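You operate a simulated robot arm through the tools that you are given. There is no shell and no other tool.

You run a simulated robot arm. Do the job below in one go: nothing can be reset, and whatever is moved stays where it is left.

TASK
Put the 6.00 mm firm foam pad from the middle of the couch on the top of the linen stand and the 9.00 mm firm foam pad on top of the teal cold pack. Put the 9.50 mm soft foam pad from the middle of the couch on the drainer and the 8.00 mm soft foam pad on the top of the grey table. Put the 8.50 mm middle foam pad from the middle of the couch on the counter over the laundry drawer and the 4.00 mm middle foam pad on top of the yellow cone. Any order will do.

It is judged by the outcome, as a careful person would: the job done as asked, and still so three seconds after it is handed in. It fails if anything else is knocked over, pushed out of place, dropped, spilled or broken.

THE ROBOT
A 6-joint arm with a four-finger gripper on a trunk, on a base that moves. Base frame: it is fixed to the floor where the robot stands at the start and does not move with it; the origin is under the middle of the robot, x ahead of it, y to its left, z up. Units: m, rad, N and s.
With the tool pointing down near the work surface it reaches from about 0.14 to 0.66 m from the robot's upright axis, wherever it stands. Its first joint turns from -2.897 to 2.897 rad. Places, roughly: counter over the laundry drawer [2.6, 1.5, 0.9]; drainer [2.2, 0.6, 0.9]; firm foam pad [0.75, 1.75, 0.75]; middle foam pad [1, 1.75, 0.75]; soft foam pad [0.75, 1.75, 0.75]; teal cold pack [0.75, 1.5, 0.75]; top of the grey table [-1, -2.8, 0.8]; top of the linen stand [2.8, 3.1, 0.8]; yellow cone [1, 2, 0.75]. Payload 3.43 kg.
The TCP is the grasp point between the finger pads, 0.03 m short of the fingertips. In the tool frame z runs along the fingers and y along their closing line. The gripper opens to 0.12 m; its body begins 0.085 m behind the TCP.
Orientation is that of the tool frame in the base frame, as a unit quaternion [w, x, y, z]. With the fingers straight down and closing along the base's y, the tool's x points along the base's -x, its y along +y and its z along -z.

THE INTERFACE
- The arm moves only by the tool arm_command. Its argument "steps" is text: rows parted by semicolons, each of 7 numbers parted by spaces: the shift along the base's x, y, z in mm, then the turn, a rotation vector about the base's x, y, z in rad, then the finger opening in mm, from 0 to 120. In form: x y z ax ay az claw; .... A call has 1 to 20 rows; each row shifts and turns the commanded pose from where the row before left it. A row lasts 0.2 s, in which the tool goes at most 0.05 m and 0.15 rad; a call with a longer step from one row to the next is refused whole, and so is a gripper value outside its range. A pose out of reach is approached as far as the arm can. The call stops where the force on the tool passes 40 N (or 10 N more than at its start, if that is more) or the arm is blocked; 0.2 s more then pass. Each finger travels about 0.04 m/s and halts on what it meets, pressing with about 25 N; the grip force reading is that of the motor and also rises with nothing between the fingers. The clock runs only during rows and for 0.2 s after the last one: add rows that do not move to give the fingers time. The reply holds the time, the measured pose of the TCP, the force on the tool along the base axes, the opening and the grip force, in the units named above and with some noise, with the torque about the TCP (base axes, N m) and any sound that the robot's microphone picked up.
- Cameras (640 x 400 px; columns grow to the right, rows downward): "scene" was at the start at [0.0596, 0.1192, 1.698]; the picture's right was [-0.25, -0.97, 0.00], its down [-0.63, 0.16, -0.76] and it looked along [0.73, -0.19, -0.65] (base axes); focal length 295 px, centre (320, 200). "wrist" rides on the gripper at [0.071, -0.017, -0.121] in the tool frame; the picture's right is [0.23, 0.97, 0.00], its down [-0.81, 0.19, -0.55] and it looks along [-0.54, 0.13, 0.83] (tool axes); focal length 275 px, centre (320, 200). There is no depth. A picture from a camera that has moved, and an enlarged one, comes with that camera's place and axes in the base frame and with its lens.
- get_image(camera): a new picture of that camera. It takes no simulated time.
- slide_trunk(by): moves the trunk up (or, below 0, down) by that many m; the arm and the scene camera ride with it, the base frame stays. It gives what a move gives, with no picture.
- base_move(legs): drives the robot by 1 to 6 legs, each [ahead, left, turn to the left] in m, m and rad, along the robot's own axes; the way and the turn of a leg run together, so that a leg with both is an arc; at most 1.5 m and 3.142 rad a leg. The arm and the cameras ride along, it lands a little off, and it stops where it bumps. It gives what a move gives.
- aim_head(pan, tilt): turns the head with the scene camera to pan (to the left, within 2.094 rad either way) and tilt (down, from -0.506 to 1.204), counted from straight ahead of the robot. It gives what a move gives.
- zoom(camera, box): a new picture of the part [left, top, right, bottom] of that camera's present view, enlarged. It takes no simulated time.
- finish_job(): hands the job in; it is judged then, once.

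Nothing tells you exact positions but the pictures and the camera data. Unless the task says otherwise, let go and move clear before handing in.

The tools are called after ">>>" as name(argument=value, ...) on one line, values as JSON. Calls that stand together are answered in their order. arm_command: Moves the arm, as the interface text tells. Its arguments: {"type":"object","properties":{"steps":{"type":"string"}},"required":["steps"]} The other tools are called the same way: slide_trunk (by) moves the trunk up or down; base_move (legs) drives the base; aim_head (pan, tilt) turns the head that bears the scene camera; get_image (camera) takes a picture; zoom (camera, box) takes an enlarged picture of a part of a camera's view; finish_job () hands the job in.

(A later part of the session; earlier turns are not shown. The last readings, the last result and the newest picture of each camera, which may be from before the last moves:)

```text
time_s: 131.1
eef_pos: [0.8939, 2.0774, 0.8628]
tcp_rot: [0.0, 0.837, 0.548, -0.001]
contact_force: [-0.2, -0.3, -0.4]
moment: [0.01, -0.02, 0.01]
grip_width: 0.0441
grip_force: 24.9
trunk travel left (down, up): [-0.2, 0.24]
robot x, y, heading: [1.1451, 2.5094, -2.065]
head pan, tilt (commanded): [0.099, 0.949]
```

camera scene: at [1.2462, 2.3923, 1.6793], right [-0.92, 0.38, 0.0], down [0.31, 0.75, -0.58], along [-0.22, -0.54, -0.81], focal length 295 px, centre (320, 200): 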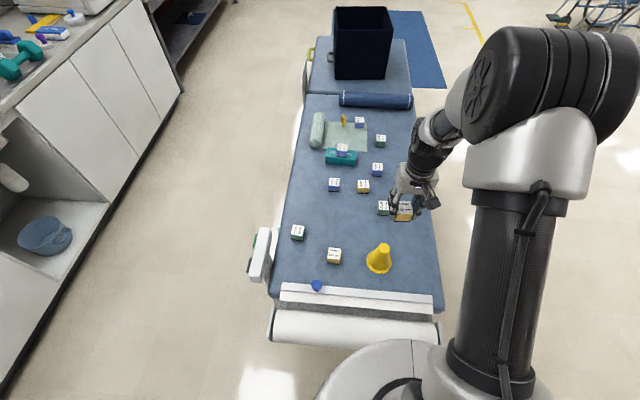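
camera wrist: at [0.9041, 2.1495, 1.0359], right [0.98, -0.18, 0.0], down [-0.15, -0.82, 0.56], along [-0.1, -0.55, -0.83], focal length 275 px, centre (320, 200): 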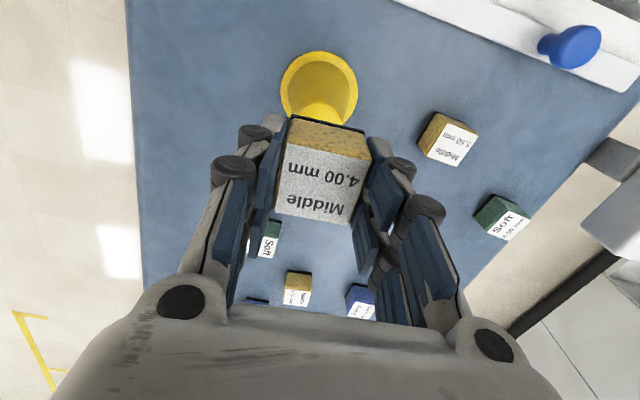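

>>> arm_command(steps="0 0 -2 0 0 0 30; 0 0 0 0 0 0 30")

>>> arm_command(steps="0 0 -2 0 0 0 30; 0 0 0 0 0 0 30")

>>> zoom(camera="scene", box=[360, 230, 410, 270])

```text
time_s: 131.7
eef_pos: [0.895, 2.0777, 0.8613]
tcp_rot: [0.001, 0.837, 0.548, -0.001]
contact_force: [-0.5, 0.0, -1.3]
moment: [-0.01, -0.02, 0.0]
grip_width: 0.0438
grip_force: 25.0
trunk travel left (down, up): [-0.2, 0.24]
robot x, y, heading: [1.1405, 2.507, -2.068]
head pan, tilt (commanded): [0.099, 0.949]
```

```text
time_s: 132.3
eef_pos: [0.8943, 2.0782, 0.8592]
tcp_rot: [0.001, 0.836, 0.548, -0.001]
contact_force: [0.4, 0.0, 0.3]
moment: [0.01, 0.03, 0.02]
grip_width: 0.0438
grip_force: 25.5
trunk travel left (down, up): [-0.2, 0.24]
robot x, y, heading: [1.1391, 2.5085, -2.062]
head pan, tilt (commanded): [0.099, 0.949]
```

```text
10.00 times, centred on (385, 250) of scene
camera zoom: at [1.2454, 2.392, 1.6793], right [-0.92, 0.38, 0.0], down [0.31, 0.75, -0.58], along [-0.22, -0.54, -0.81], focal length 2946 px, centre (-330, -300)
```

zoom: 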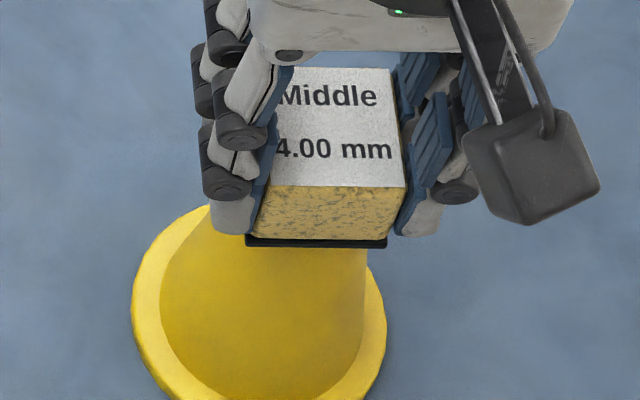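

From the scene camera the pad is now centred over the cone within about 2 mm. I'm continuing down to contact.

>>> arm_command(steps="0 0 -2 0 0 0 30; 0 0 0 0 0 0 30")

>>> arm_command(steps="0 0 -1.5 0 0 0 30; 0 0 0 0 0 0 30")

>>> arm_command(steps="0 0 -1.5 0 0 0 30; 0 0 0 0 0 0 30")

```text
time_s: 132.9
eef_pos: [0.8937, 2.0786, 0.8564]
tcp_rot: [0.001, 0.837, 0.547, -0.001]
contact_force: [-0.3, 0.5, -1.5]
moment: [0.02, -0.02, 0.02]
grip_width: 0.0439
grip_force: 24.1
trunk travel left (down, up): [-0.2, 0.24]
robot x, y, heading: [1.1455, 2.5035, -2.062]
head pan, tilt (commanded): [0.099, 0.949]
```

```text
time_s: 133.5
eef_pos: [0.8937, 2.0774, 0.8559]
tcp_rot: [0.001, 0.836, 0.548, -0.001]
contact_force: [-1.1, -0.2, -0.8]
moment: [-0.01, -0.02, -0.04]
grip_width: 0.0441
grip_force: 25.0
trunk travel left (down, up): [-0.2, 0.24]
robot x, y, heading: [1.1427, 2.5071, -2.062]
head pan, tilt (commanded): [0.099, 0.949]
```

```text
time_s: 134.1
eef_pos: [0.8939, 2.078, 0.8542]
tcp_rot: [0.001, 0.837, 0.547, -0.002]
contact_force: [0.9, 0.2, -0.6]
moment: [-0.02, 0.01, 0.04]
grip_width: 0.0442
grip_force: 24.7
trunk travel left (down, up): [-0.2, 0.24]
robot x, y, heading: [1.1428, 2.5089, -2.065]
head pan, tilt (commanded): [0.099, 0.949]
```

>>> arm_command(steps="0 0 -2 0 0 0 30; 0 0 0 0 0 0 30")

>>> arm_command(steps="0 0 -2 0 0 0 30; 0 0 0 0 0 0 30")

>>> zoom(camera="scene", box=[360, 235, 410, 275])

```text
time_s: 134.7
eef_pos: [0.8948, 2.0775, 0.8518]
tcp_rot: [0.001, 0.837, 0.547, -0.002]
contact_force: [1.2, 0.9, 8.6]
moment: [0.01, 0.05, -0.02]
grip_width: 0.0441
grip_force: 24.7
trunk travel left (down, up): [-0.2, 0.24]
robot x, y, heading: [1.1424, 2.5058, -2.067]
head pan, tilt (commanded): [0.099, 0.949]
```

```text
time_s: 135.3
eef_pos: [0.8929, 2.0778, 0.852]
tcp_rot: [0.002, 0.837, 0.548, -0.004]
contact_force: [1.5, 1.2, 30.7]
moment: [-0.01, 0.07, -0.02]
grip_width: 0.044
grip_force: 25.2
trunk travel left (down, up): [-0.2, 0.24]
robot x, y, heading: [1.1437, 2.505, -2.065]
head pan, tilt (commanded): [0.099, 0.949]
```

```text
10.00 times, centred on (385, 255) of scene
camera zoom: at [1.247, 2.3943, 1.6796], right [-0.92, 0.38, 0.0], down [0.31, 0.75, -0.58], along [-0.22, -0.54, -0.81], focal length 2946 px, centre (-330, -350)
```

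zoom: 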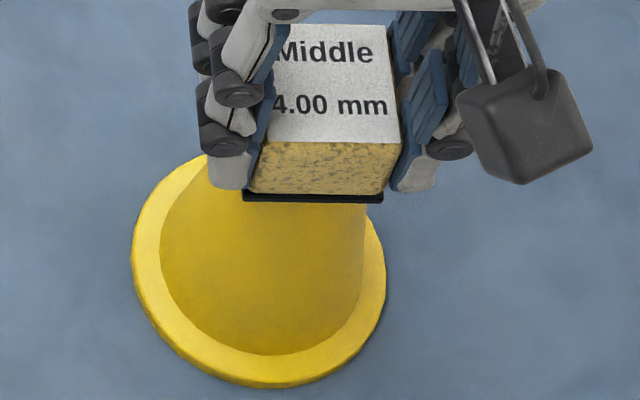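

Contact at z=0.852 with almost no moment, so the cone is centred under the pad to about 2 mm. I'm easing off and opening gently.

>>> arm_command(steps="0 0 1.5 0 0 0 30; 0 0 0 0 0 0 42; 0 0 0 0 0 0 45; 0 0 0 0 0 0 48; 0 0 0 0 0 0 54; 0 0 0 0 0 0 60; 0 0 0 0 0 0 68; 0 0 0 0 0 0 72; 0 0 0 0 0 0 72")

>>> zoom(camera="scene", box=[350, 225, 420, 285])

>>> get_image(camera="wrist")

```text
time_s: 137.3
eef_pos: [0.895, 2.0787, 0.8514]
tcp_rot: [0.001, 0.837, 0.547, -0.002]
contact_force: [-0.8, -0.4, 0.5]
moment: [0.01, 0.0, 0.03]
grip_width: 0.0719
grip_force: 0.1
trunk travel left (down, up): [-0.2, 0.24]
robot x, y, heading: [1.1437, 2.5129, -2.062]
head pan, tilt (commanded): [0.099, 0.949]
```

```text
6.67 times, centred on (385, 255) of scene
camera zoom: at [1.2454, 2.392, 1.6793], right [-0.92, 0.38, 0.0], down [0.31, 0.75, -0.58], along [-0.22, -0.54, -0.81], focal length 1964 px, centre (-113, -167)
```

zoom: 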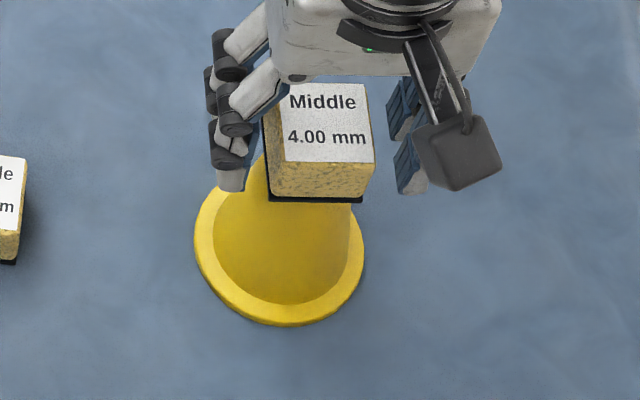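

```text
taken
camera wrist: at [0.9071, 2.1511, 0.9713], right [0.98, -0.18, 0.0], down [-0.15, -0.82, 0.56], along [-0.1, -0.55, -0.83], focal length 275 px, centre (320, 200)
```

wrist: 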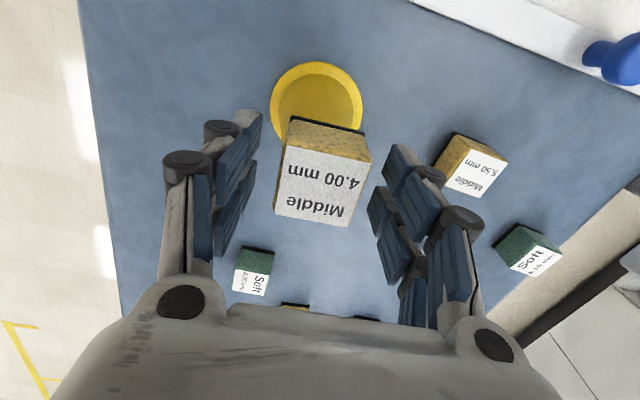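

The pad stays on the cone with the fingers open. I'm rising straight up.

>>> arm_command(steps="0 0 10 0 0 0 72; 0 0 20 0 0 0 72; 0 0 40 0 0 0 72; 0 0 40 0 0 0 72; 0 0 40 0 0 0 72; 0 0 30 0 0 0 72; 0 0 0 0 0 0 72")

>>> get_image(camera="wrist")

>>> zoom(camera="scene", box=[340, 215, 420, 285])

```text
time_s: 138.9
eef_pos: [0.8921, 2.0778, 1.0314]
tcp_rot: [0.001, 0.837, 0.547, -0.002]
contact_force: [1.1, 0.7, 0.8]
moment: [0.03, 0.04, 0.0]
grip_width: 0.072
grip_force: 0.1
trunk travel left (down, up): [-0.2, 0.24]
robot x, y, heading: [1.1409, 2.5068, -2.065]
head pan, tilt (commanded): [0.099, 0.949]
```

```text
taken
camera wrist: at [0.9055, 2.1512, 1.1513], right [0.98, -0.18, 0.0], down [-0.15, -0.82, 0.56], along [-0.1, -0.55, -0.83], focal length 275 px, centre (320, 200)
```

wrist: 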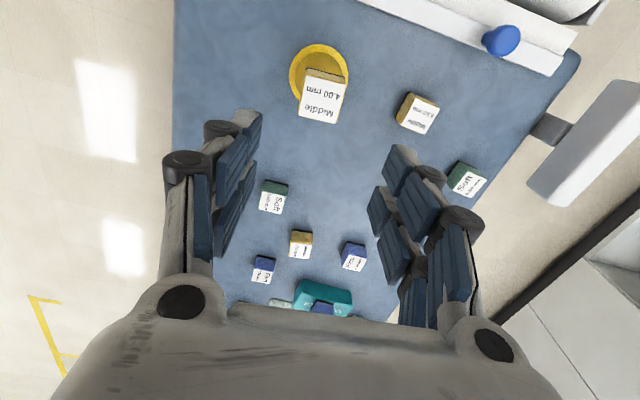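

```text
5.71 times, centred on (380, 250) of scene
camera zoom: at [1.2453, 2.3917, 1.6793], right [-0.92, 0.38, 0.0], down [0.31, 0.75, -0.58], along [-0.22, -0.54, -0.81], focal length 1683 px, centre (-23, -86)
```

zoom: 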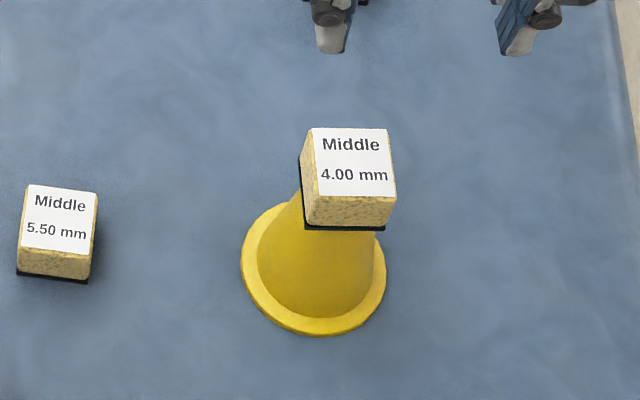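

Middle 4.00 stands steady on the cone. Next I'll go around to the couch's left side for the 8.00 soft pad, destined for the grey table.

>>> arm_command(steps="15 29 5 0 0 0 72; 15 29 5 0 0 0 72; 15 29 0 0 0 0 72; 16 28 0 0 0 0 72; 0 0 0 0 0 0 72")

>>> base_move(legs=[[-0.18, 0, 0], [0, -0.76, 0]])

>>> aim_head(pan=0.35, tilt=0.7)

>>> get_image(camera="scene")

```text
time_s: 140.1
eef_pos: [0.9543, 2.1919, 1.0425]
tcp_rot: [0.001, 0.837, 0.547, -0.002]
contact_force: [0.5, -0.4, 0.3]
moment: [0.03, -0.03, 0.04]
grip_width: 0.072
grip_force: 0.1
trunk travel left (down, up): [-0.2, 0.24]
robot x, y, heading: [1.1408, 2.5114, -2.066]
head pan, tilt (commanded): [0.099, 0.949]
```

```text
time_s: 145.3
eef_pos: [0.3691, 2.7099, 1.0421]
tcp_rot: [0.002, 0.835, 0.55, -0.002]
contact_force: [-1.0, -0.4, 0.5]
moment: [-0.03, -0.01, -0.02]
grip_width: 0.0719
grip_force: 0.0
trunk travel left (down, up): [-0.2, 0.24]
robot x, y, heading: [0.5533, 3.0294, -2.061]
head pan, tilt (commanded): [0.099, 0.949]
```

```text
time_s: 146.1
eef_pos: [0.3692, 2.7092, 1.0419]
tcp_rot: [0.0, 0.836, 0.549, -0.001]
contact_force: [0.6, -0.3, 0.2]
moment: [-0.01, 0.01, 0.04]
grip_width: 0.0722
grip_force: 0.1
trunk travel left (down, up): [-0.2, 0.24]
robot x, y, heading: [0.5555, 3.0296, -2.056]
head pan, tilt (commanded): [0.351, 0.7]
```

```text
taken
camera scene: at [0.6758, 2.8938, 1.6991], right [-0.99, 0.14, 0.0], down [0.09, 0.64, -0.76], along [-0.11, -0.76, -0.64], focal length 295 px, centre (320, 200)
```

scene: 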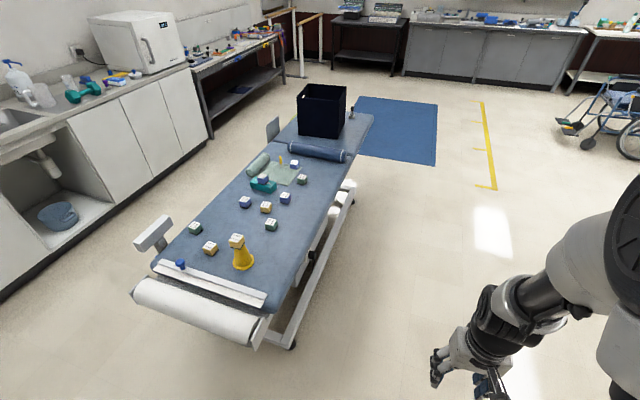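

The couch's left side is open. I'm driving along it, turning to face it and looking at the pads.

>>> base_move(legs=[[0.88, 0, 0], [0, 0, 1.571], [0.22, 0, 0]])

>>> aim_head(pan=0.0, tilt=0.95)

>>> get_image(camera="scene")

>>> get_image(camera="wrist")

```text
time_s: 155.9
eef_pos: [0.6495, 1.9506, 1.0419]
tcp_rot: [0.0, 0.2, 0.98, 0.0]
contact_force: [0.4, 0.8, -0.1]
moment: [0.03, 0.04, -0.01]
grip_width: 0.0719
grip_force: 0.0
trunk travel left (down, up): [-0.2, 0.24]
robot x, y, heading: [0.3297, 2.1395, -0.48]
head pan, tilt (commanded): [0.351, 0.7]
```

```text
time_s: 156.7
eef_pos: [0.6506, 1.9512, 1.0414]
tcp_rot: [0.002, 0.199, 0.98, 0.0]
contact_force: [-0.2, -0.1, 0.9]
moment: [0.0, 0.03, 0.04]
grip_width: 0.0718
grip_force: 0.0
trunk travel left (down, up): [-0.2, 0.24]
robot x, y, heading: [0.3305, 2.1332, -0.485]
head pan, tilt (commanded): [0.0, 0.949]
```

```text
taken
camera scene: at [0.4422, 2.2366, 1.6793], right [-0.47, -0.89, 0.0], down [-0.72, 0.38, -0.58], along [0.52, -0.27, -0.81], focal length 295 px, centre (320, 200)
```

scene: 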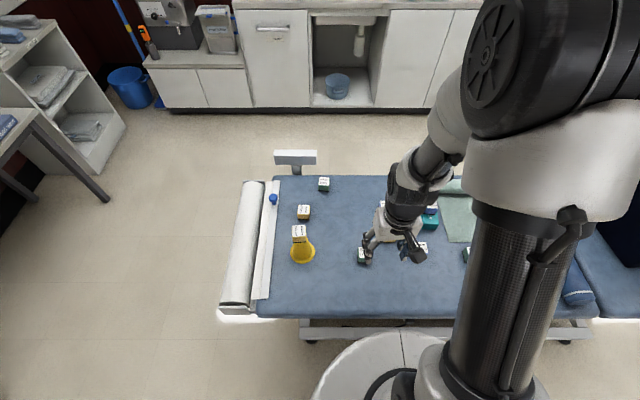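

```text
taken
camera wrist: at [0.5765, 1.9646, 1.1615], right [0.17, 0.99, 0.0], down [0.82, -0.14, 0.56], along [0.55, -0.09, -0.83], focal length 275 px, centre (320, 200)
```

wrist: 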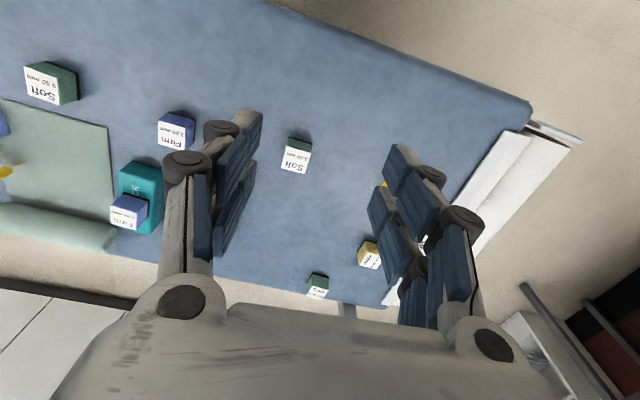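

The 8.00 soft pad is directly ahead near [0.767, 1.892]. I'm hovering over it.

>>> arm_command(steps="23 -12 -30 0 0 0 76; 23 -12 -30 0 0 0 76; 23 -12 -32 0 0 0 76; 23 -12 -35 0 0 0 76; 24 -11 -35 0 0 0 76; 0 0 0 0 0 0 76")

>>> get_image(camera="wrist")

```text
time_s: 158.1
eef_pos: [0.7648, 1.8917, 0.8792]
tcp_rot: [0.001, 0.199, 0.98, -0.001]
contact_force: [0.1, 0.4, 0.5]
moment: [-0.02, 0.0, -0.02]
grip_width: 0.0759
grip_force: 0.0
trunk travel left (down, up): [-0.2, 0.24]
robot x, y, heading: [0.3302, 2.1369, -0.49]
head pan, tilt (commanded): [0.0, 0.949]
```

```text
taken
camera wrist: at [0.6918, 1.9054, 0.9993], right [0.17, 0.99, 0.0], down [0.82, -0.14, 0.56], along [0.55, -0.09, -0.83], focal length 275 px, centre (320, 200)
```

wrist: 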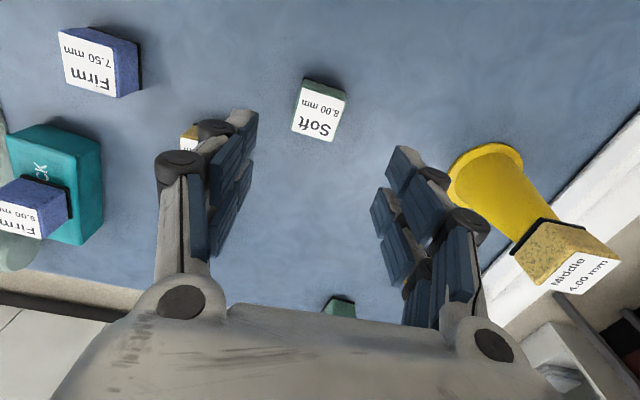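

>>> arm_command(steps="4 -3 -30 0 0 -0.05 76; 0 0 -38 0 0 0 76; 0 0 -40 0 0 0 76; 0 0 -28 0 0 0 76; 0 0 0 0 0 0 76")

>>> get_image(camera="wrist")

```text
time_s: 159.3
eef_pos: [0.7696, 1.8894, 0.7429]
tcp_rot: [0.002, 0.224, 0.975, 0.0]
contact_force: [-0.5, 0.0, -0.2]
moment: [-0.01, -0.01, -0.04]
grip_width: 0.0761
grip_force: 0.1
trunk travel left (down, up): [-0.2, 0.24]
robot x, y, heading: [0.3302, 2.1365, -0.489]
head pan, tilt (commanded): [0.0, 0.949]
```

```text
taken
camera wrist: at [0.697, 1.9064, 0.8631], right [0.22, 0.98, 0.0], down [0.81, -0.18, 0.56], along [0.54, -0.12, -0.83], focal length 275 px, centre (320, 200)
```

wrist: 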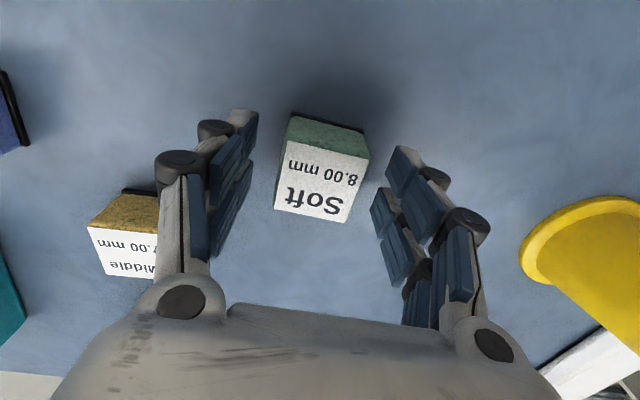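

>>> arm_command(steps="0 0 0 0 0 0 65; 0 0 0 0 0 0 50; 0 0 0 0 0 0 38; 0 0 0 0 0 0 30; 0 0 0 0 0 0 30; 0 0 0 0 0 0 30; 0 0 10 0 0 0 30; 0 0 40 0 0 0 30; 0 0 40 0 0 0 30; 0 0 40 0 0 0 30; 0 0 0 0 0 0 30")

>>> get_image(camera="wrist")

>>> get_image(camera="scene")

```text
time_s: 161.7
eef_pos: [0.7693, 1.8899, 0.874]
tcp_rot: [0.001, 0.223, 0.975, 0.0]
contact_force: [0.2, 0.6, -0.9]
moment: [-0.02, 0.01, 0.01]
grip_width: 0.0439
grip_force: 25.8
trunk travel left (down, up): [-0.2, 0.24]
robot x, y, heading: [0.3326, 2.1387, -0.488]
head pan, tilt (commanded): [0.0, 0.949]
```

```text
taken
camera wrist: at [0.6981, 1.9065, 0.9942], right [0.22, 0.98, 0.0], down [0.81, -0.18, 0.55], along [0.54, -0.12, -0.83], focal length 275 px, centre (320, 200)
```

wrist: 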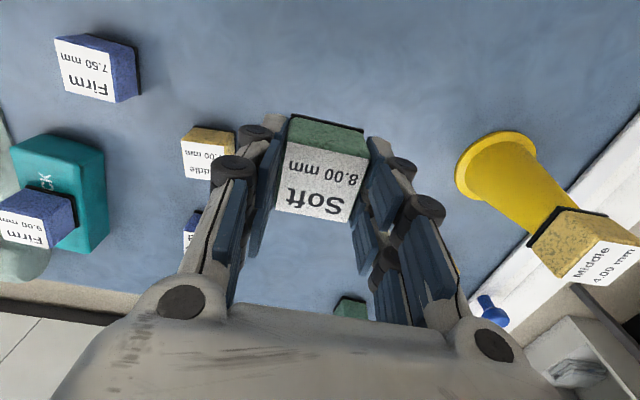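

```text
taken
camera scene: at [0.4424, 2.2363, 1.6793], right [-0.47, -0.88, 0.0], down [-0.72, 0.38, -0.58], along [0.51, -0.27, -0.81], focal length 295 px, centre (320, 200)
```

scene: 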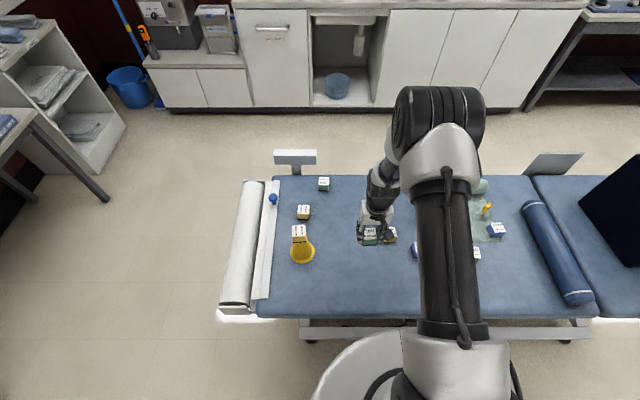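

Soft 8.00 is held. I'll raise and retract, then take the open route left of the floor mat round to the grey table.

>>> arm_command(steps="0 0 40 0 0 0 30; 0 0 40 0 0 0 30; -27 14 30 0 0 0 30; -27 14 30 0 0 0 30; -27 14 20 0 0 0 30; -25 14 0 0 0 0 30; 0 0 0 0 0 0 30")

>>> base_move(legs=[[-0.54, 0, 0], [0, -1.4, 0], [0, -1.4, 0]])

>>> aim_head(pan=-1.2, tilt=0.6)

>>> get_image(camera="scene")

```text
time_s: 163.3
eef_pos: [0.6636, 1.9465, 1.0342]
tcp_rot: [0.002, 0.225, 0.974, 0.0]
contact_force: [-0.4, -0.3, 0.3]
moment: [0.03, 0.0, -0.01]
grip_width: 0.0439
grip_force: 24.9
trunk travel left (down, up): [-0.2, 0.24]
robot x, y, heading: [0.335, 2.1393, -0.488]
head pan, tilt (commanded): [0.0, 0.949]
```

```text
time_s: 179.6
eef_pos: [-1.1199, -0.2767, 1.0348]
tcp_rot: [0.001, 0.224, 0.975, 0.0]
contact_force: [0.4, -0.5, -0.3]
moment: [0.01, 0.01, 0.02]
grip_width: 0.0441
grip_force: 24.9
trunk travel left (down, up): [-0.2, 0.24]
robot x, y, heading: [-1.4533, -0.0858, -0.488]
head pan, tilt (commanded): [0.0, 0.949]
```

```text
time_s: 181.0
eef_pos: [-1.1202, -0.2761, 1.0331]
tcp_rot: [0.002, 0.224, 0.975, 0.0]
contact_force: [0.1, -0.5, -0.9]
moment: [0.01, 0.02, 0.02]
grip_width: 0.0439
grip_force: 25.6
trunk travel left (down, up): [-0.2, 0.24]
robot x, y, heading: [-1.4532, -0.0853, -0.482]
head pan, tilt (commanded): [-1.201, 0.6]
```

```text
taken
camera scene: at [-1.4168, -0.0407, 1.7077], right [-0.99, 0.11, 0.0], down [0.06, 0.56, -0.82], along [-0.09, -0.82, -0.57], focal length 295 px, centre (320, 200)
```

scene: 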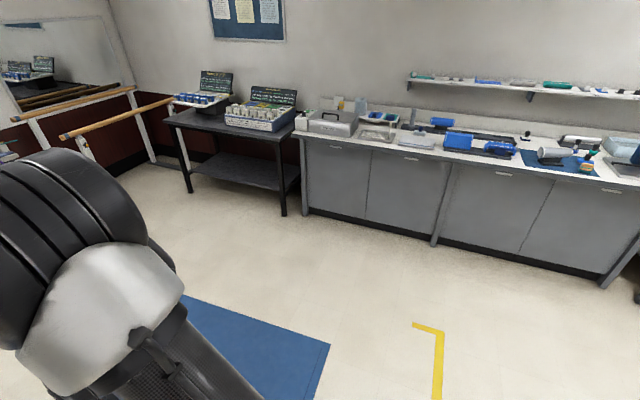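

The route is clear. I'm continuing to the grey table and will look at its top from the front.

>>> base_move(legs=[[0, -1.27, 0], [1.45, 0, 0], [0.1, 0, 0], [0, 0, -1.571]])

>>> aim_head(pan=0.0, tilt=0.8)

>>> get_image(camera="scene")

>>> get_image(camera="wrist")

```text
time_s: 198.8
eef_pos: [-0.8569, -2.267, 1.033]
tcp_rot: [0.001, 0.847, 0.532, 0.0]
contact_force: [-0.4, -0.7, 0.0]
moment: [-0.01, -0.01, 0.01]
grip_width: 0.044
grip_force: 24.7
trunk travel left (down, up): [-0.2, 0.24]
robot x, y, heading: [-0.6644, -1.9341, -2.05]
head pan, tilt (commanded): [-1.201, 0.6]
```

```text
time_s: 200.2
eef_pos: [-0.8572, -2.2679, 1.0333]
tcp_rot: [0.001, 0.847, 0.531, 0.0]
contact_force: [-0.2, -0.3, 0.4]
moment: [0.0, 0.0, 0.0]
grip_width: 0.0441
grip_force: 25.3
trunk travel left (down, up): [-0.2, 0.24]
robot x, y, heading: [-0.666, -1.9367, -2.053]
head pan, tilt (commanded): [0.0, 0.799]
```

```text
taken
camera scene: at [-0.5734, -2.0542, 1.6909], right [-0.89, 0.46, 0.0], down [0.33, 0.63, -0.7], along [-0.32, -0.62, -0.72], focal length 295 px, centre (320, 200)
```

scene: 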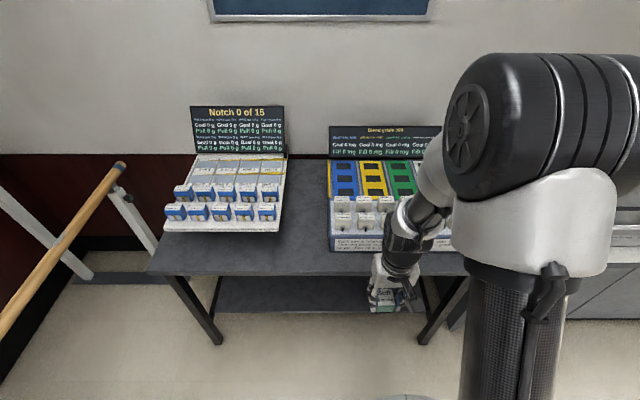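

```text
taken
camera wrist: at [-0.8408, -2.1947, 1.154], right [0.98, -0.22, 0.0], down [-0.18, -0.81, 0.56], along [-0.12, -0.54, -0.83], focal length 275 px, centre (320, 200)
```

wrist: 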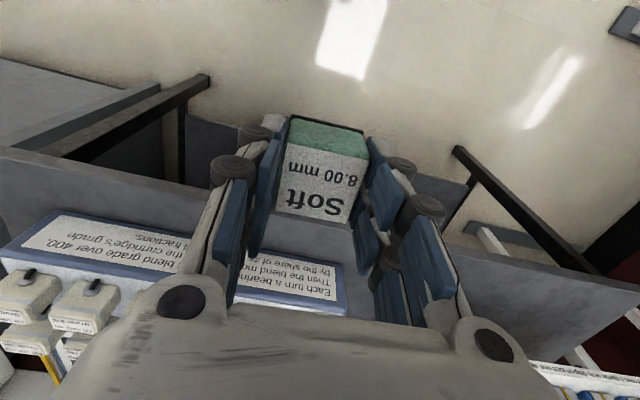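

The grey table has a clear patch in front of and between the two display stands; I'll place the pad at about [-0.764, -2.611]. I'm moving closer first.

>>> base_move(legs=[[0.16, 0.0, 0]])

>>> get_image(camera="scene")

```text
time_s: 201.6
eef_pos: [-0.9304, -2.4102, 1.0338]
tcp_rot: [0.0, 0.846, 0.533, -0.001]
contact_force: [-0.3, -0.4, -1.0]
moment: [0.05, 0.02, 0.02]
grip_width: 0.0442
grip_force: 24.9
trunk travel left (down, up): [-0.2, 0.24]
robot x, y, heading: [-0.7355, -2.0789, -2.054]
head pan, tilt (commanded): [0.0, 0.799]
```

```text
taken
camera scene: at [-0.6478, -2.1968, 1.6908], right [-0.89, 0.46, 0.0], down [0.33, 0.64, -0.7], along [-0.32, -0.62, -0.72], focal length 295 px, centre (320, 200)
```

scene: 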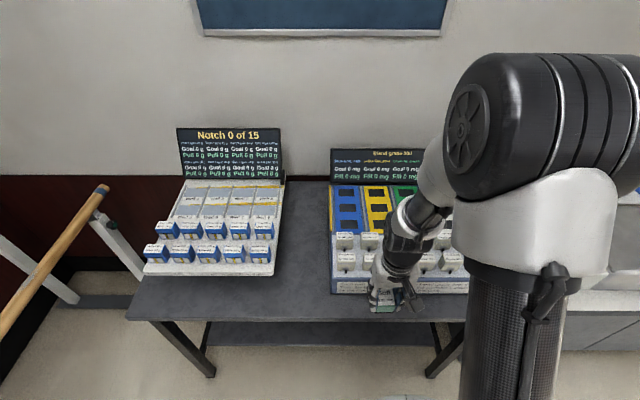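

>>> arm_command(steps="42 -23 0 0 0 0 30; 42 -23 0 0 0 0 30; 42 -23 0 0 0 0 30; 43 -22 0 0 0 0 30; 43 -22 0 0 0 0 30; -19 -36 0 0 0 0 30; -19 -36 0 0 0 0 30; -19 -35 0 0 0 0 30; 0 0 0 0 0 0 30")

>>> get_image(camera="wrist")

>>> get_image(camera="scene")

```text
time_s: 203.6
eef_pos: [-0.7747, -2.6285, 1.0338]
tcp_rot: [0.001, 0.846, 0.533, -0.001]
contact_force: [0.2, -0.9, -0.2]
moment: [0.0, 0.04, -0.01]
grip_width: 0.044
grip_force: 24.8
trunk travel left (down, up): [-0.2, 0.24]
robot x, y, heading: [-0.7425, -2.0766, -2.052]
head pan, tilt (commanded): [0.0, 0.799]
```

```text
taken
camera wrist: at [-0.7593, -2.5558, 1.1532], right [0.98, -0.22, 0.0], down [-0.18, -0.81, 0.56], along [-0.12, -0.54, -0.83], focal length 275 px, centre (320, 200)
```

wrist: 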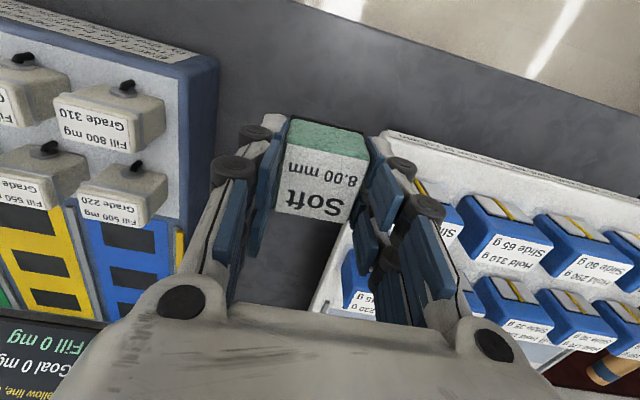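

```text
taken
camera scene: at [-0.6466, -2.1948, 1.6909], right [-0.89, 0.46, 0.0], down [0.33, 0.64, -0.7], along [-0.32, -0.62, -0.72], focal length 295 px, centre (320, 200)
```

scene: 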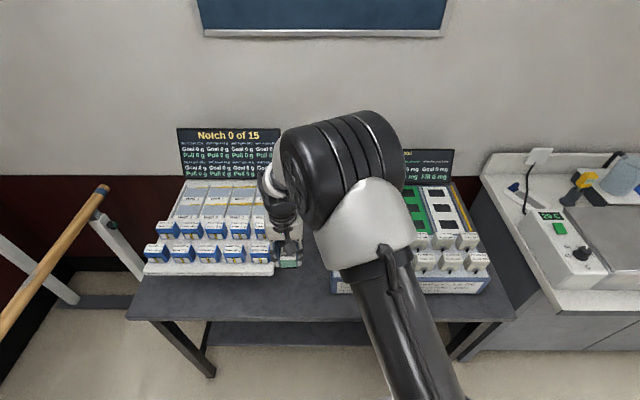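

The spot below is bare table; I'll nudge 1.5 cm away from the white stand and lower.

>>> arm_command(steps="-6 14 0 0 0 0 30; 0 0 -40 0 0 0 30; 0 0 -40 0 0 0 30; 0 0 -40 0 0 0 30; 0 0 -25 0 0 0 30; 0 0 -10 0 0 0 30; 0 0 0 0 0 0 30")

>>> get_image(camera="wrist")

>>> zoom(camera="scene", box=[220, 220, 380, 340])

```text
time_s: 205.2
eef_pos: [-0.7818, -2.6143, 0.8785]
tcp_rot: [0.0, 0.846, 0.533, -0.001]
contact_force: [-0.2, 0.0, -1.1]
moment: [0.02, -0.02, 0.02]
grip_width: 0.0439
grip_force: 25.4
trunk travel left (down, up): [-0.2, 0.24]
robot x, y, heading: [-0.7443, -2.0794, -2.052]
head pan, tilt (commanded): [0.0, 0.799]
```

```text
taken
camera wrist: at [-0.7654, -2.5419, 0.9988], right [0.98, -0.22, 0.0], down [-0.18, -0.81, 0.56], along [-0.12, -0.54, -0.83], focal length 275 px, centre (320, 200)
```

wrist: 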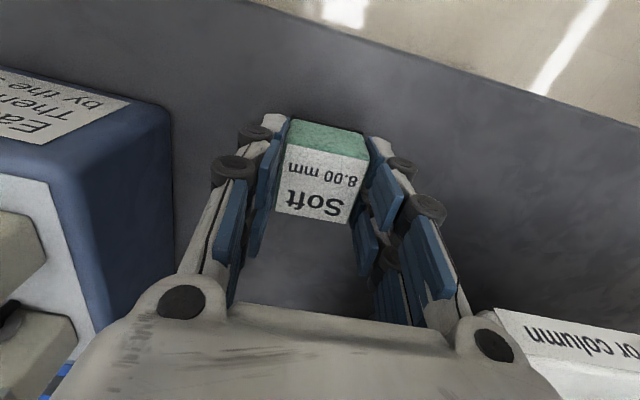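

```text
3.33 times, centred on (300, 280) of scene
camera zoom: at [-0.6471, -2.1954, 1.6909], right [-0.89, 0.46, 0.0], down [0.33, 0.64, -0.7], along [-0.32, -0.62, -0.72], focal length 982 px, centre (387, -67)
```

zoom: 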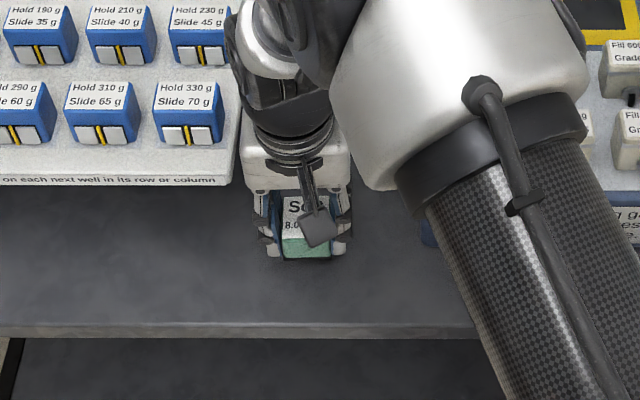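

>>> arm_command(steps="0 0 -8 0 0 0 30; 0 0 0 0 0 0 30")

>>> arm_command(steps="0 0 -4 0 0 0 30; 0 0 0 0 0 0 30")

>>> arm_command(steps="0 0 -4 0 0 0 30; 0 0 0 0 0 0 30")

>>> arm_command(steps="0 0 -3 0 0 0 30; 0 0 0 0 0 0 30")

>>> arm_command(steps="0 0 -3 0 0 0 30; 0 0 0 0 0 0 30")

```text
time_s: 205.8
eef_pos: [-0.7816, -2.6147, 0.8709]
tcp_rot: [0.001, 0.847, 0.532, -0.001]
contact_force: [0.4, -1.1, -0.4]
moment: [-0.01, 0.01, 0.01]
grip_width: 0.0437
grip_force: 24.8
trunk travel left (down, up): [-0.2, 0.24]
robot x, y, heading: [-0.7443, -2.0757, -2.048]
head pan, tilt (commanded): [0.0, 0.799]
```

```text
time_s: 206.4
eef_pos: [-0.7823, -2.6145, 0.8663]
tcp_rot: [0.001, 0.847, 0.532, -0.002]
contact_force: [0.0, -0.6, -0.2]
moment: [-0.01, 0.02, 0.02]
grip_width: 0.0437
grip_force: 25.0
trunk travel left (down, up): [-0.2, 0.24]
robot x, y, heading: [-0.7413, -2.0751, -2.057]
head pan, tilt (commanded): [0.0, 0.799]
```

```text
time_s: 207.0
eef_pos: [-0.7821, -2.6152, 0.8637]
tcp_rot: [0.001, 0.846, 0.533, -0.001]
contact_force: [0.7, 0.6, -0.8]
moment: [0.01, -0.01, 0.0]
grip_width: 0.0443
grip_force: 25.3
trunk travel left (down, up): [-0.2, 0.24]
robot x, y, heading: [-0.7403, -2.0751, -2.053]
head pan, tilt (commanded): [0.0, 0.799]
```

```text
time_s: 207.6
eef_pos: [-0.7807, -2.6134, 0.8602]
tcp_rot: [0.001, 0.847, 0.532, -0.002]
contact_force: [0.4, -0.4, -0.8]
moment: [-0.01, 0.04, 0.04]
grip_width: 0.0441
grip_force: 25.0
trunk travel left (down, up): [-0.2, 0.24]
robot x, y, heading: [-0.7402, -2.0771, -2.053]
head pan, tilt (commanded): [0.0, 0.799]
```

```text
time_s: 208.2
eef_pos: [-0.7813, -2.6141, 0.8574]
tcp_rot: [0.001, 0.847, 0.532, -0.002]
contact_force: [-0.3, -0.2, 0.1]
moment: [0.01, 0.0, 0.03]
grip_width: 0.044
grip_force: 25.1
trunk travel left (down, up): [-0.2, 0.24]
robot x, y, heading: [-0.7451, -2.0773, -2.054]
head pan, tilt (commanded): [0.0, 0.799]
```

>>> arm_command(steps="0 0 -3 0 0 0 30; 0 0 0 0 0 0 30")

>>> arm_command(steps="0 0 -3 0 0 0 30; 0 0 0 0 0 0 30")

>>> arm_command(steps="0 0 -3 0 0 0 30; 0 0 0 0 0 0 30")

>>> arm_command(steps="0 0 -3 0 0 0 30; 0 0 0 0 0 0 30")

```text
time_s: 208.8
eef_pos: [-0.7813, -2.6146, 0.8544]
tcp_rot: [0.001, 0.847, 0.532, -0.002]
contact_force: [0.1, -0.5, 0.2]
moment: [0.0, 0.02, 0.0]
grip_width: 0.0437
grip_force: 25.4
trunk travel left (down, up): [-0.2, 0.24]
robot x, y, heading: [-0.7428, -2.0799, -2.053]
head pan, tilt (commanded): [0.0, 0.799]
```

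```text
time_s: 209.4
eef_pos: [-0.781, -2.6149, 0.8514]
tcp_rot: [0.001, 0.847, 0.532, -0.002]
contact_force: [-0.8, 0.3, -0.4]
moment: [-0.01, 0.0, -0.01]
grip_width: 0.0441
grip_force: 25.2
trunk travel left (down, up): [-0.2, 0.24]
robot x, y, heading: [-0.7414, -2.0797, -2.053]
head pan, tilt (commanded): [0.0, 0.799]
```

```text
time_s: 210.0
eef_pos: [-0.7815, -2.6152, 0.8484]
tcp_rot: [0.001, 0.847, 0.532, -0.001]
contact_force: [0.2, -0.2, -1.0]
moment: [-0.02, 0.01, 0.01]
grip_width: 0.0438
grip_force: 25.5
trunk travel left (down, up): [-0.2, 0.24]
robot x, y, heading: [-0.7418, -2.0767, -2.057]
head pan, tilt (commanded): [0.0, 0.799]
```

```text
time_s: 210.6
eef_pos: [-0.782, -2.6151, 0.8449]
tcp_rot: [0.002, 0.847, 0.532, -0.001]
contact_force: [-0.1, 0.2, -0.6]
moment: [0.02, 0.0, -0.01]
grip_width: 0.0439
grip_force: 25.0
trunk travel left (down, up): [-0.2, 0.24]
robot x, y, heading: [-0.7382, -2.076, -2.052]
head pan, tilt (commanded): [0.0, 0.799]
```

>>> arm_command(steps="0 0 -3 0 0 0 30; 0 0 0 0 0 0 30")

>>> arm_command(steps="0 0 -3 0 0 0 30; 0 0 0 0 0 0 30")

>>> arm_command(steps="0 0 -3 0 0 0 30; 0 0 0 0 0 0 30")

>>> zoom(camera="scene", box=[270, 260, 330, 305])

```text
time_s: 211.2
eef_pos: [-0.7812, -2.6142, 0.8444]
tcp_rot: [0.002, 0.847, 0.532, -0.002]
contact_force: [-1.0, 2.6, 17.4]
moment: [0.19, 0.08, 0.03]
grip_width: 0.0441
grip_force: 24.9
trunk travel left (down, up): [-0.2, 0.24]
robot x, y, heading: [-0.741, -2.0763, -2.051]
head pan, tilt (commanded): [0.0, 0.799]
```

```text
time_s: 211.8
eef_pos: [-0.781, -2.6164, 0.8438]
tcp_rot: [0.002, 0.847, 0.532, -0.003]
contact_force: [0.4, 8.3, 21.9]
moment: [0.26, 0.0, -0.04]
grip_width: 0.0443
grip_force: 25.1
trunk travel left (down, up): [-0.2, 0.24]
robot x, y, heading: [-0.7388, -2.0755, -2.056]
head pan, tilt (commanded): [0.0, 0.799]
stopped in row 2: the force on the tool passed its limit at 40 N (the readings are from after the stop); the commanded pose is now the measured one
```

```text
time_s: 212.2
eef_pos: [-0.7805, -2.6161, 0.8435]
tcp_rot: [0.003, 0.847, 0.532, -0.003]
contact_force: [1.6, 8.9, 22.9]
moment: [0.17, -0.03, 0.0]
grip_width: 0.0443
grip_force: 24.7
trunk travel left (down, up): [-0.2, 0.24]
robot x, y, heading: [-0.7448, -2.0833, -2.052]
head pan, tilt (commanded): [0.0, 0.799]
stopped in row 1: the force on the tool passed its limit at 41 N (the readings are from after the stop); the commanded pose is now the measured one
```

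```text
8.89 times, centred on (300, 282) of scene
camera zoom: at [-0.6468, -2.1919, 1.6911], right [-0.89, 0.46, 0.0], down [0.33, 0.63, -0.7], along [-0.32, -0.62, -0.72], focal length 2619 px, centre (498, -533)
```

zoom: 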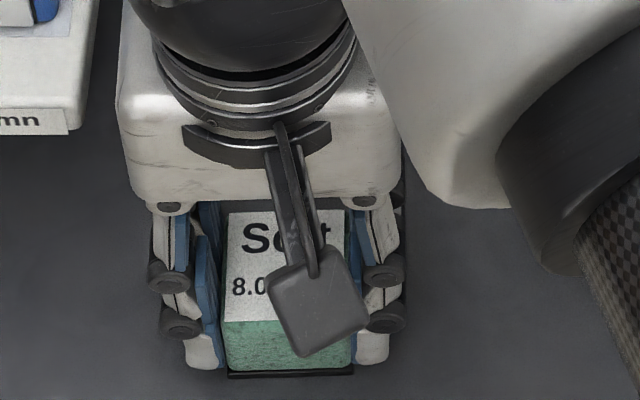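

The pad is on the table. I'm easing up 2 mm, opening and rising.

>>> arm_command(steps="0 0 1.5 0 0 0 30; 0 0 0 0 0 0 44; 0 0 0 0 0 0 48; 0 0 0 0 0 0 56; 0 0 0 0 0 0 64; 0 0 0 0 0 0 70; 0 0 0 0 0 0 70; 0 0 12 0 0 0 70; 0 0 40 0 0 0 70; 0 0 40 0 0 0 70; 0 0 40 0 0 0 70; 0 0 40 0 0 0 70; 0 0 0 0 0 0 70")

>>> get_image(camera="wrist")

```text
time_s: 215.0
eef_pos: [-0.7821, -2.6183, 1.0141]
tcp_rot: [0.002, 0.846, 0.533, -0.002]
contact_force: [-0.7, -0.7, 0.4]
moment: [-0.02, -0.02, 0.02]
grip_width: 0.0701
grip_force: 0.0
trunk travel left (down, up): [-0.2, 0.24]
robot x, y, heading: [-0.7425, -2.0805, -2.057]
head pan, tilt (commanded): [0.0, 0.799]
```

```text
taken
camera wrist: at [-0.7658, -2.545, 1.1336], right [0.98, -0.21, 0.0], down [-0.18, -0.81, 0.56], along [-0.12, -0.55, -0.83], focal length 275 px, centre (320, 200)
```

wrist: 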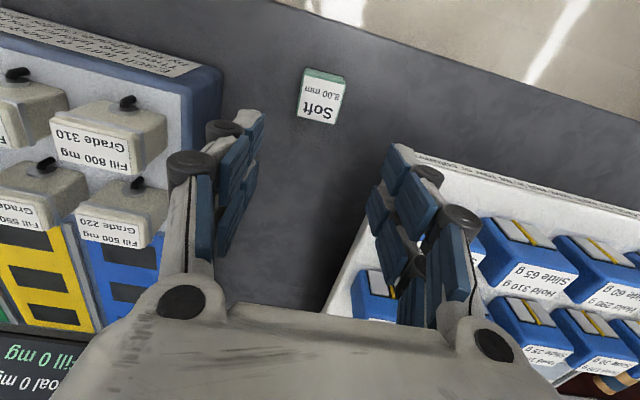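

Soft 8.00 is on the grey table. Next is the 9.50 soft pad: I'm heading back along the same route to the couch's left side.

>>> arm_command(steps="17 32 10 0 0 0 76; 17 32 10 0 0 0 76; 17 32 5 0 0 0 76; 17 32 0 0 0 0 76; 16 32 0 0 0 0 76; 0 0 0 0 0 0 76")

>>> base_move(legs=[[-0.14, 0, 0], [0, 0, 1.571], [-1.5, 0, 0], [-0.07, 0, 0], [0, 1.4, 0], [0, 1.4, 0]])

>>> aim_head(pan=0.6, tilt=0.6)

>>> get_image(camera="scene")

```text
time_s: 216.4
eef_pos: [-0.6979, -2.4576, 1.0389]
tcp_rot: [0.004, 0.847, 0.532, -0.004]
contact_force: [0.5, -0.4, 0.8]
moment: [0.01, 0.01, -0.01]
grip_width: 0.0763
grip_force: 0.0
trunk travel left (down, up): [-0.2, 0.24]
robot x, y, heading: [-0.7411, -2.0758, -2.055]
head pan, tilt (commanded): [0.0, 0.799]
```

```text
time_s: 242.3
eef_pos: [-0.3569, 1.2683, 1.0394]
tcp_rot: [0.005, 0.231, 0.973, 0.0]
contact_force: [0.3, 0.3, 0.7]
moment: [-0.01, -0.03, -0.01]
grip_width: 0.0758
grip_force: 0.1
trunk travel left (down, up): [-0.2, 0.24]
robot x, y, heading: [-0.7426, 1.2334, -0.499]
head pan, tilt (commanded): [0.0, 0.799]
```

```text
time_s: 243.3
eef_pos: [-0.3582, 1.269, 1.0403]
tcp_rot: [0.004, 0.231, 0.973, 0.0]
contact_force: [-0.4, 0.5, -0.1]
moment: [0.01, -0.04, -0.03]
grip_width: 0.0759
grip_force: 0.2
trunk travel left (down, up): [-0.2, 0.24]
robot x, y, heading: [-0.7362, 1.2317, -0.496]
head pan, tilt (commanded): [0.6, 0.6]
```

```text
taken
camera scene: at [-0.6043, 1.3732, 1.7077], right [0.1, -0.99, 0.0], down [-0.56, -0.06, -0.82], along [0.82, 0.08, -0.57], focal length 295 px, centre (320, 200)
```

scene: 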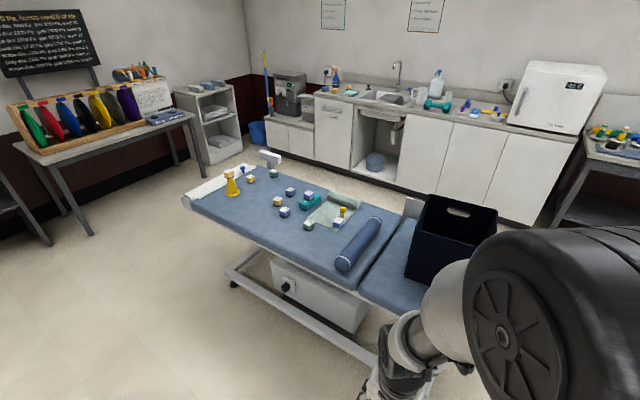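

>>> base_move(legs=[[0, 0.86, 0.012], [0.52, 0, 0]])

>>> aim_head(pan=0.0, tilt=0.95)

>>> get_image(camera="wrist")

>>> get_image(camera="scene")

```text
time_s: 250.5
eef_pos: [0.5114, 1.7941, 1.0395]
tcp_rot: [0.003, 0.223, 0.975, 0.001]
contact_force: [0.0, -0.1, 0.2]
moment: [0.01, 0.04, 0.0]
grip_width: 0.0761
grip_force: 0.1
trunk travel left (down, up): [-0.2, 0.24]
robot x, y, heading: [0.1289, 1.7523, -0.482]
head pan, tilt (commanded): [0.6, 0.6]
```

```text
time_s: 251.5
eef_pos: [0.5099, 1.7954, 1.0392]
tcp_rot: [0.004, 0.223, 0.975, -0.002]
contact_force: [0.6, -0.1, -0.1]
moment: [0.02, 0.0, 0.0]
grip_width: 0.0759
grip_force: 0.0
trunk travel left (down, up): [-0.2, 0.24]
robot x, y, heading: [0.1321, 1.7512, -0.48]
head pan, tilt (commanded): [0.0, 0.949]
```

```text
taken
camera wrist: at [0.4375, 1.8117, 1.1587], right [0.22, 0.98, 0.0], down [0.81, -0.18, 0.56], along [0.55, -0.12, -0.83], focal length 275 px, centre (320, 200)
```

wrist: 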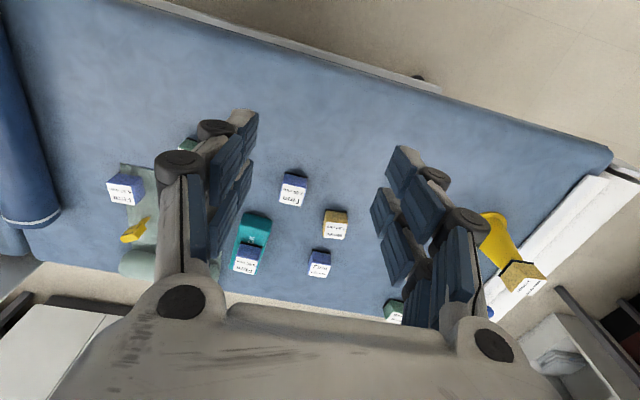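

```text
taken
camera scene: at [0.239, 1.8517, 1.6793], right [-0.46, -0.89, 0.0], down [-0.72, 0.38, -0.58], along [0.52, -0.27, -0.81], focal length 295 px, centre (320, 200)
```

scene: 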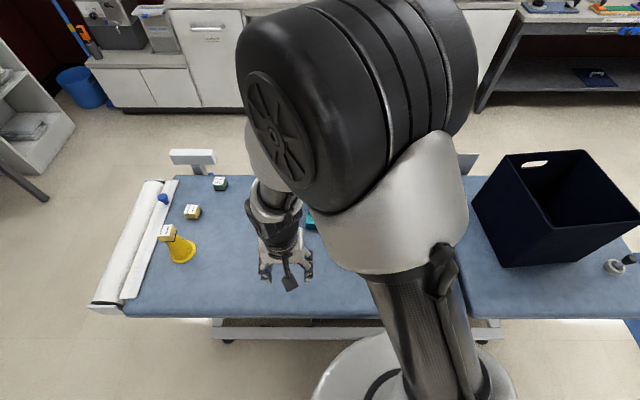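

>>> arm_command(steps="11 -34 -20 0 0 0 76; 11 -34 -20 0 0 0 76; 11 -34 -20 0 0 0 76; 11 -34 -24 0 0 0 76; 11 -34 -25 0 0 0 76; 11 -34 -25 0 0 0 76; 12 -33 -25 0 0 0 76; 0 0 0 0 0 0 76")

>>> get_image(camera="wrist")

```text
time_s: 253.3
eef_pos: [0.5884, 1.5582, 0.8785]
tcp_rot: [0.005, 0.222, 0.975, 0.001]
contact_force: [-0.2, -0.3, -0.4]
moment: [-0.03, -0.02, 0.0]
grip_width: 0.0759
grip_force: 0.0
trunk travel left (down, up): [-0.2, 0.24]
robot x, y, heading: [0.1294, 1.7494, -0.477]
head pan, tilt (commanded): [0.0, 0.949]
```

```text
taken
camera wrist: at [0.5151, 1.5751, 0.9988], right [0.22, 0.98, 0.0], down [0.81, -0.18, 0.56], along [0.55, -0.12, -0.83], focal length 275 px, centre (320, 200)
```

wrist: 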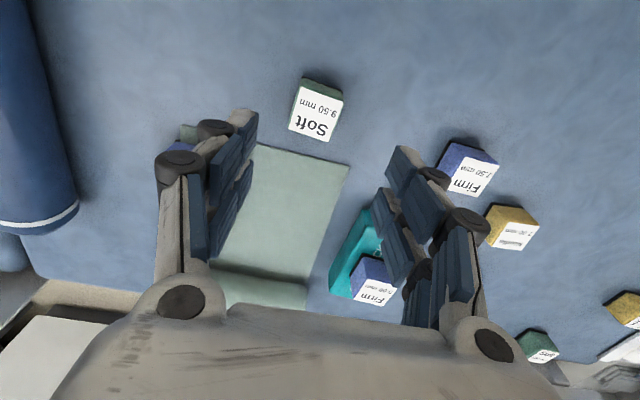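

>>> arm_command(steps="2 -5 -30 0 0 -0.094 76; 0 0 -38 0 0 0 76; 0 0 -40 0 0 0 76; 0 0 -28 0 0 0 76; 0 0 0 0 0 0 76")

>>> get_image(camera="wrist")

```text
time_s: 254.5
eef_pos: [0.5896, 1.5542, 0.7442]
tcp_rot: [0.004, 0.268, 0.963, 0.0]
contact_force: [0.0, 0.4, -0.2]
moment: [0.0, -0.01, -0.01]
grip_width: 0.0762
grip_force: 0.0
trunk travel left (down, up): [-0.2, 0.24]
robot x, y, heading: [0.1276, 1.7518, -0.484]
head pan, tilt (commanded): [0.0, 0.949]
```

```text
taken
camera wrist: at [0.5199, 1.5766, 0.8634], right [0.31, 0.95, 0.0], down [0.79, -0.25, 0.56], along [0.53, -0.17, -0.83], focal length 275 px, centre (320, 200)
```

wrist: 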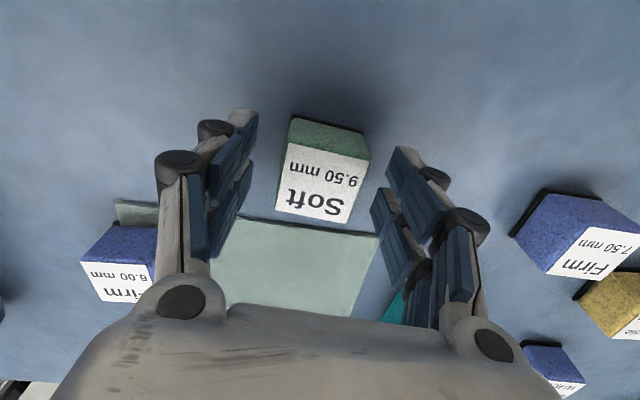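

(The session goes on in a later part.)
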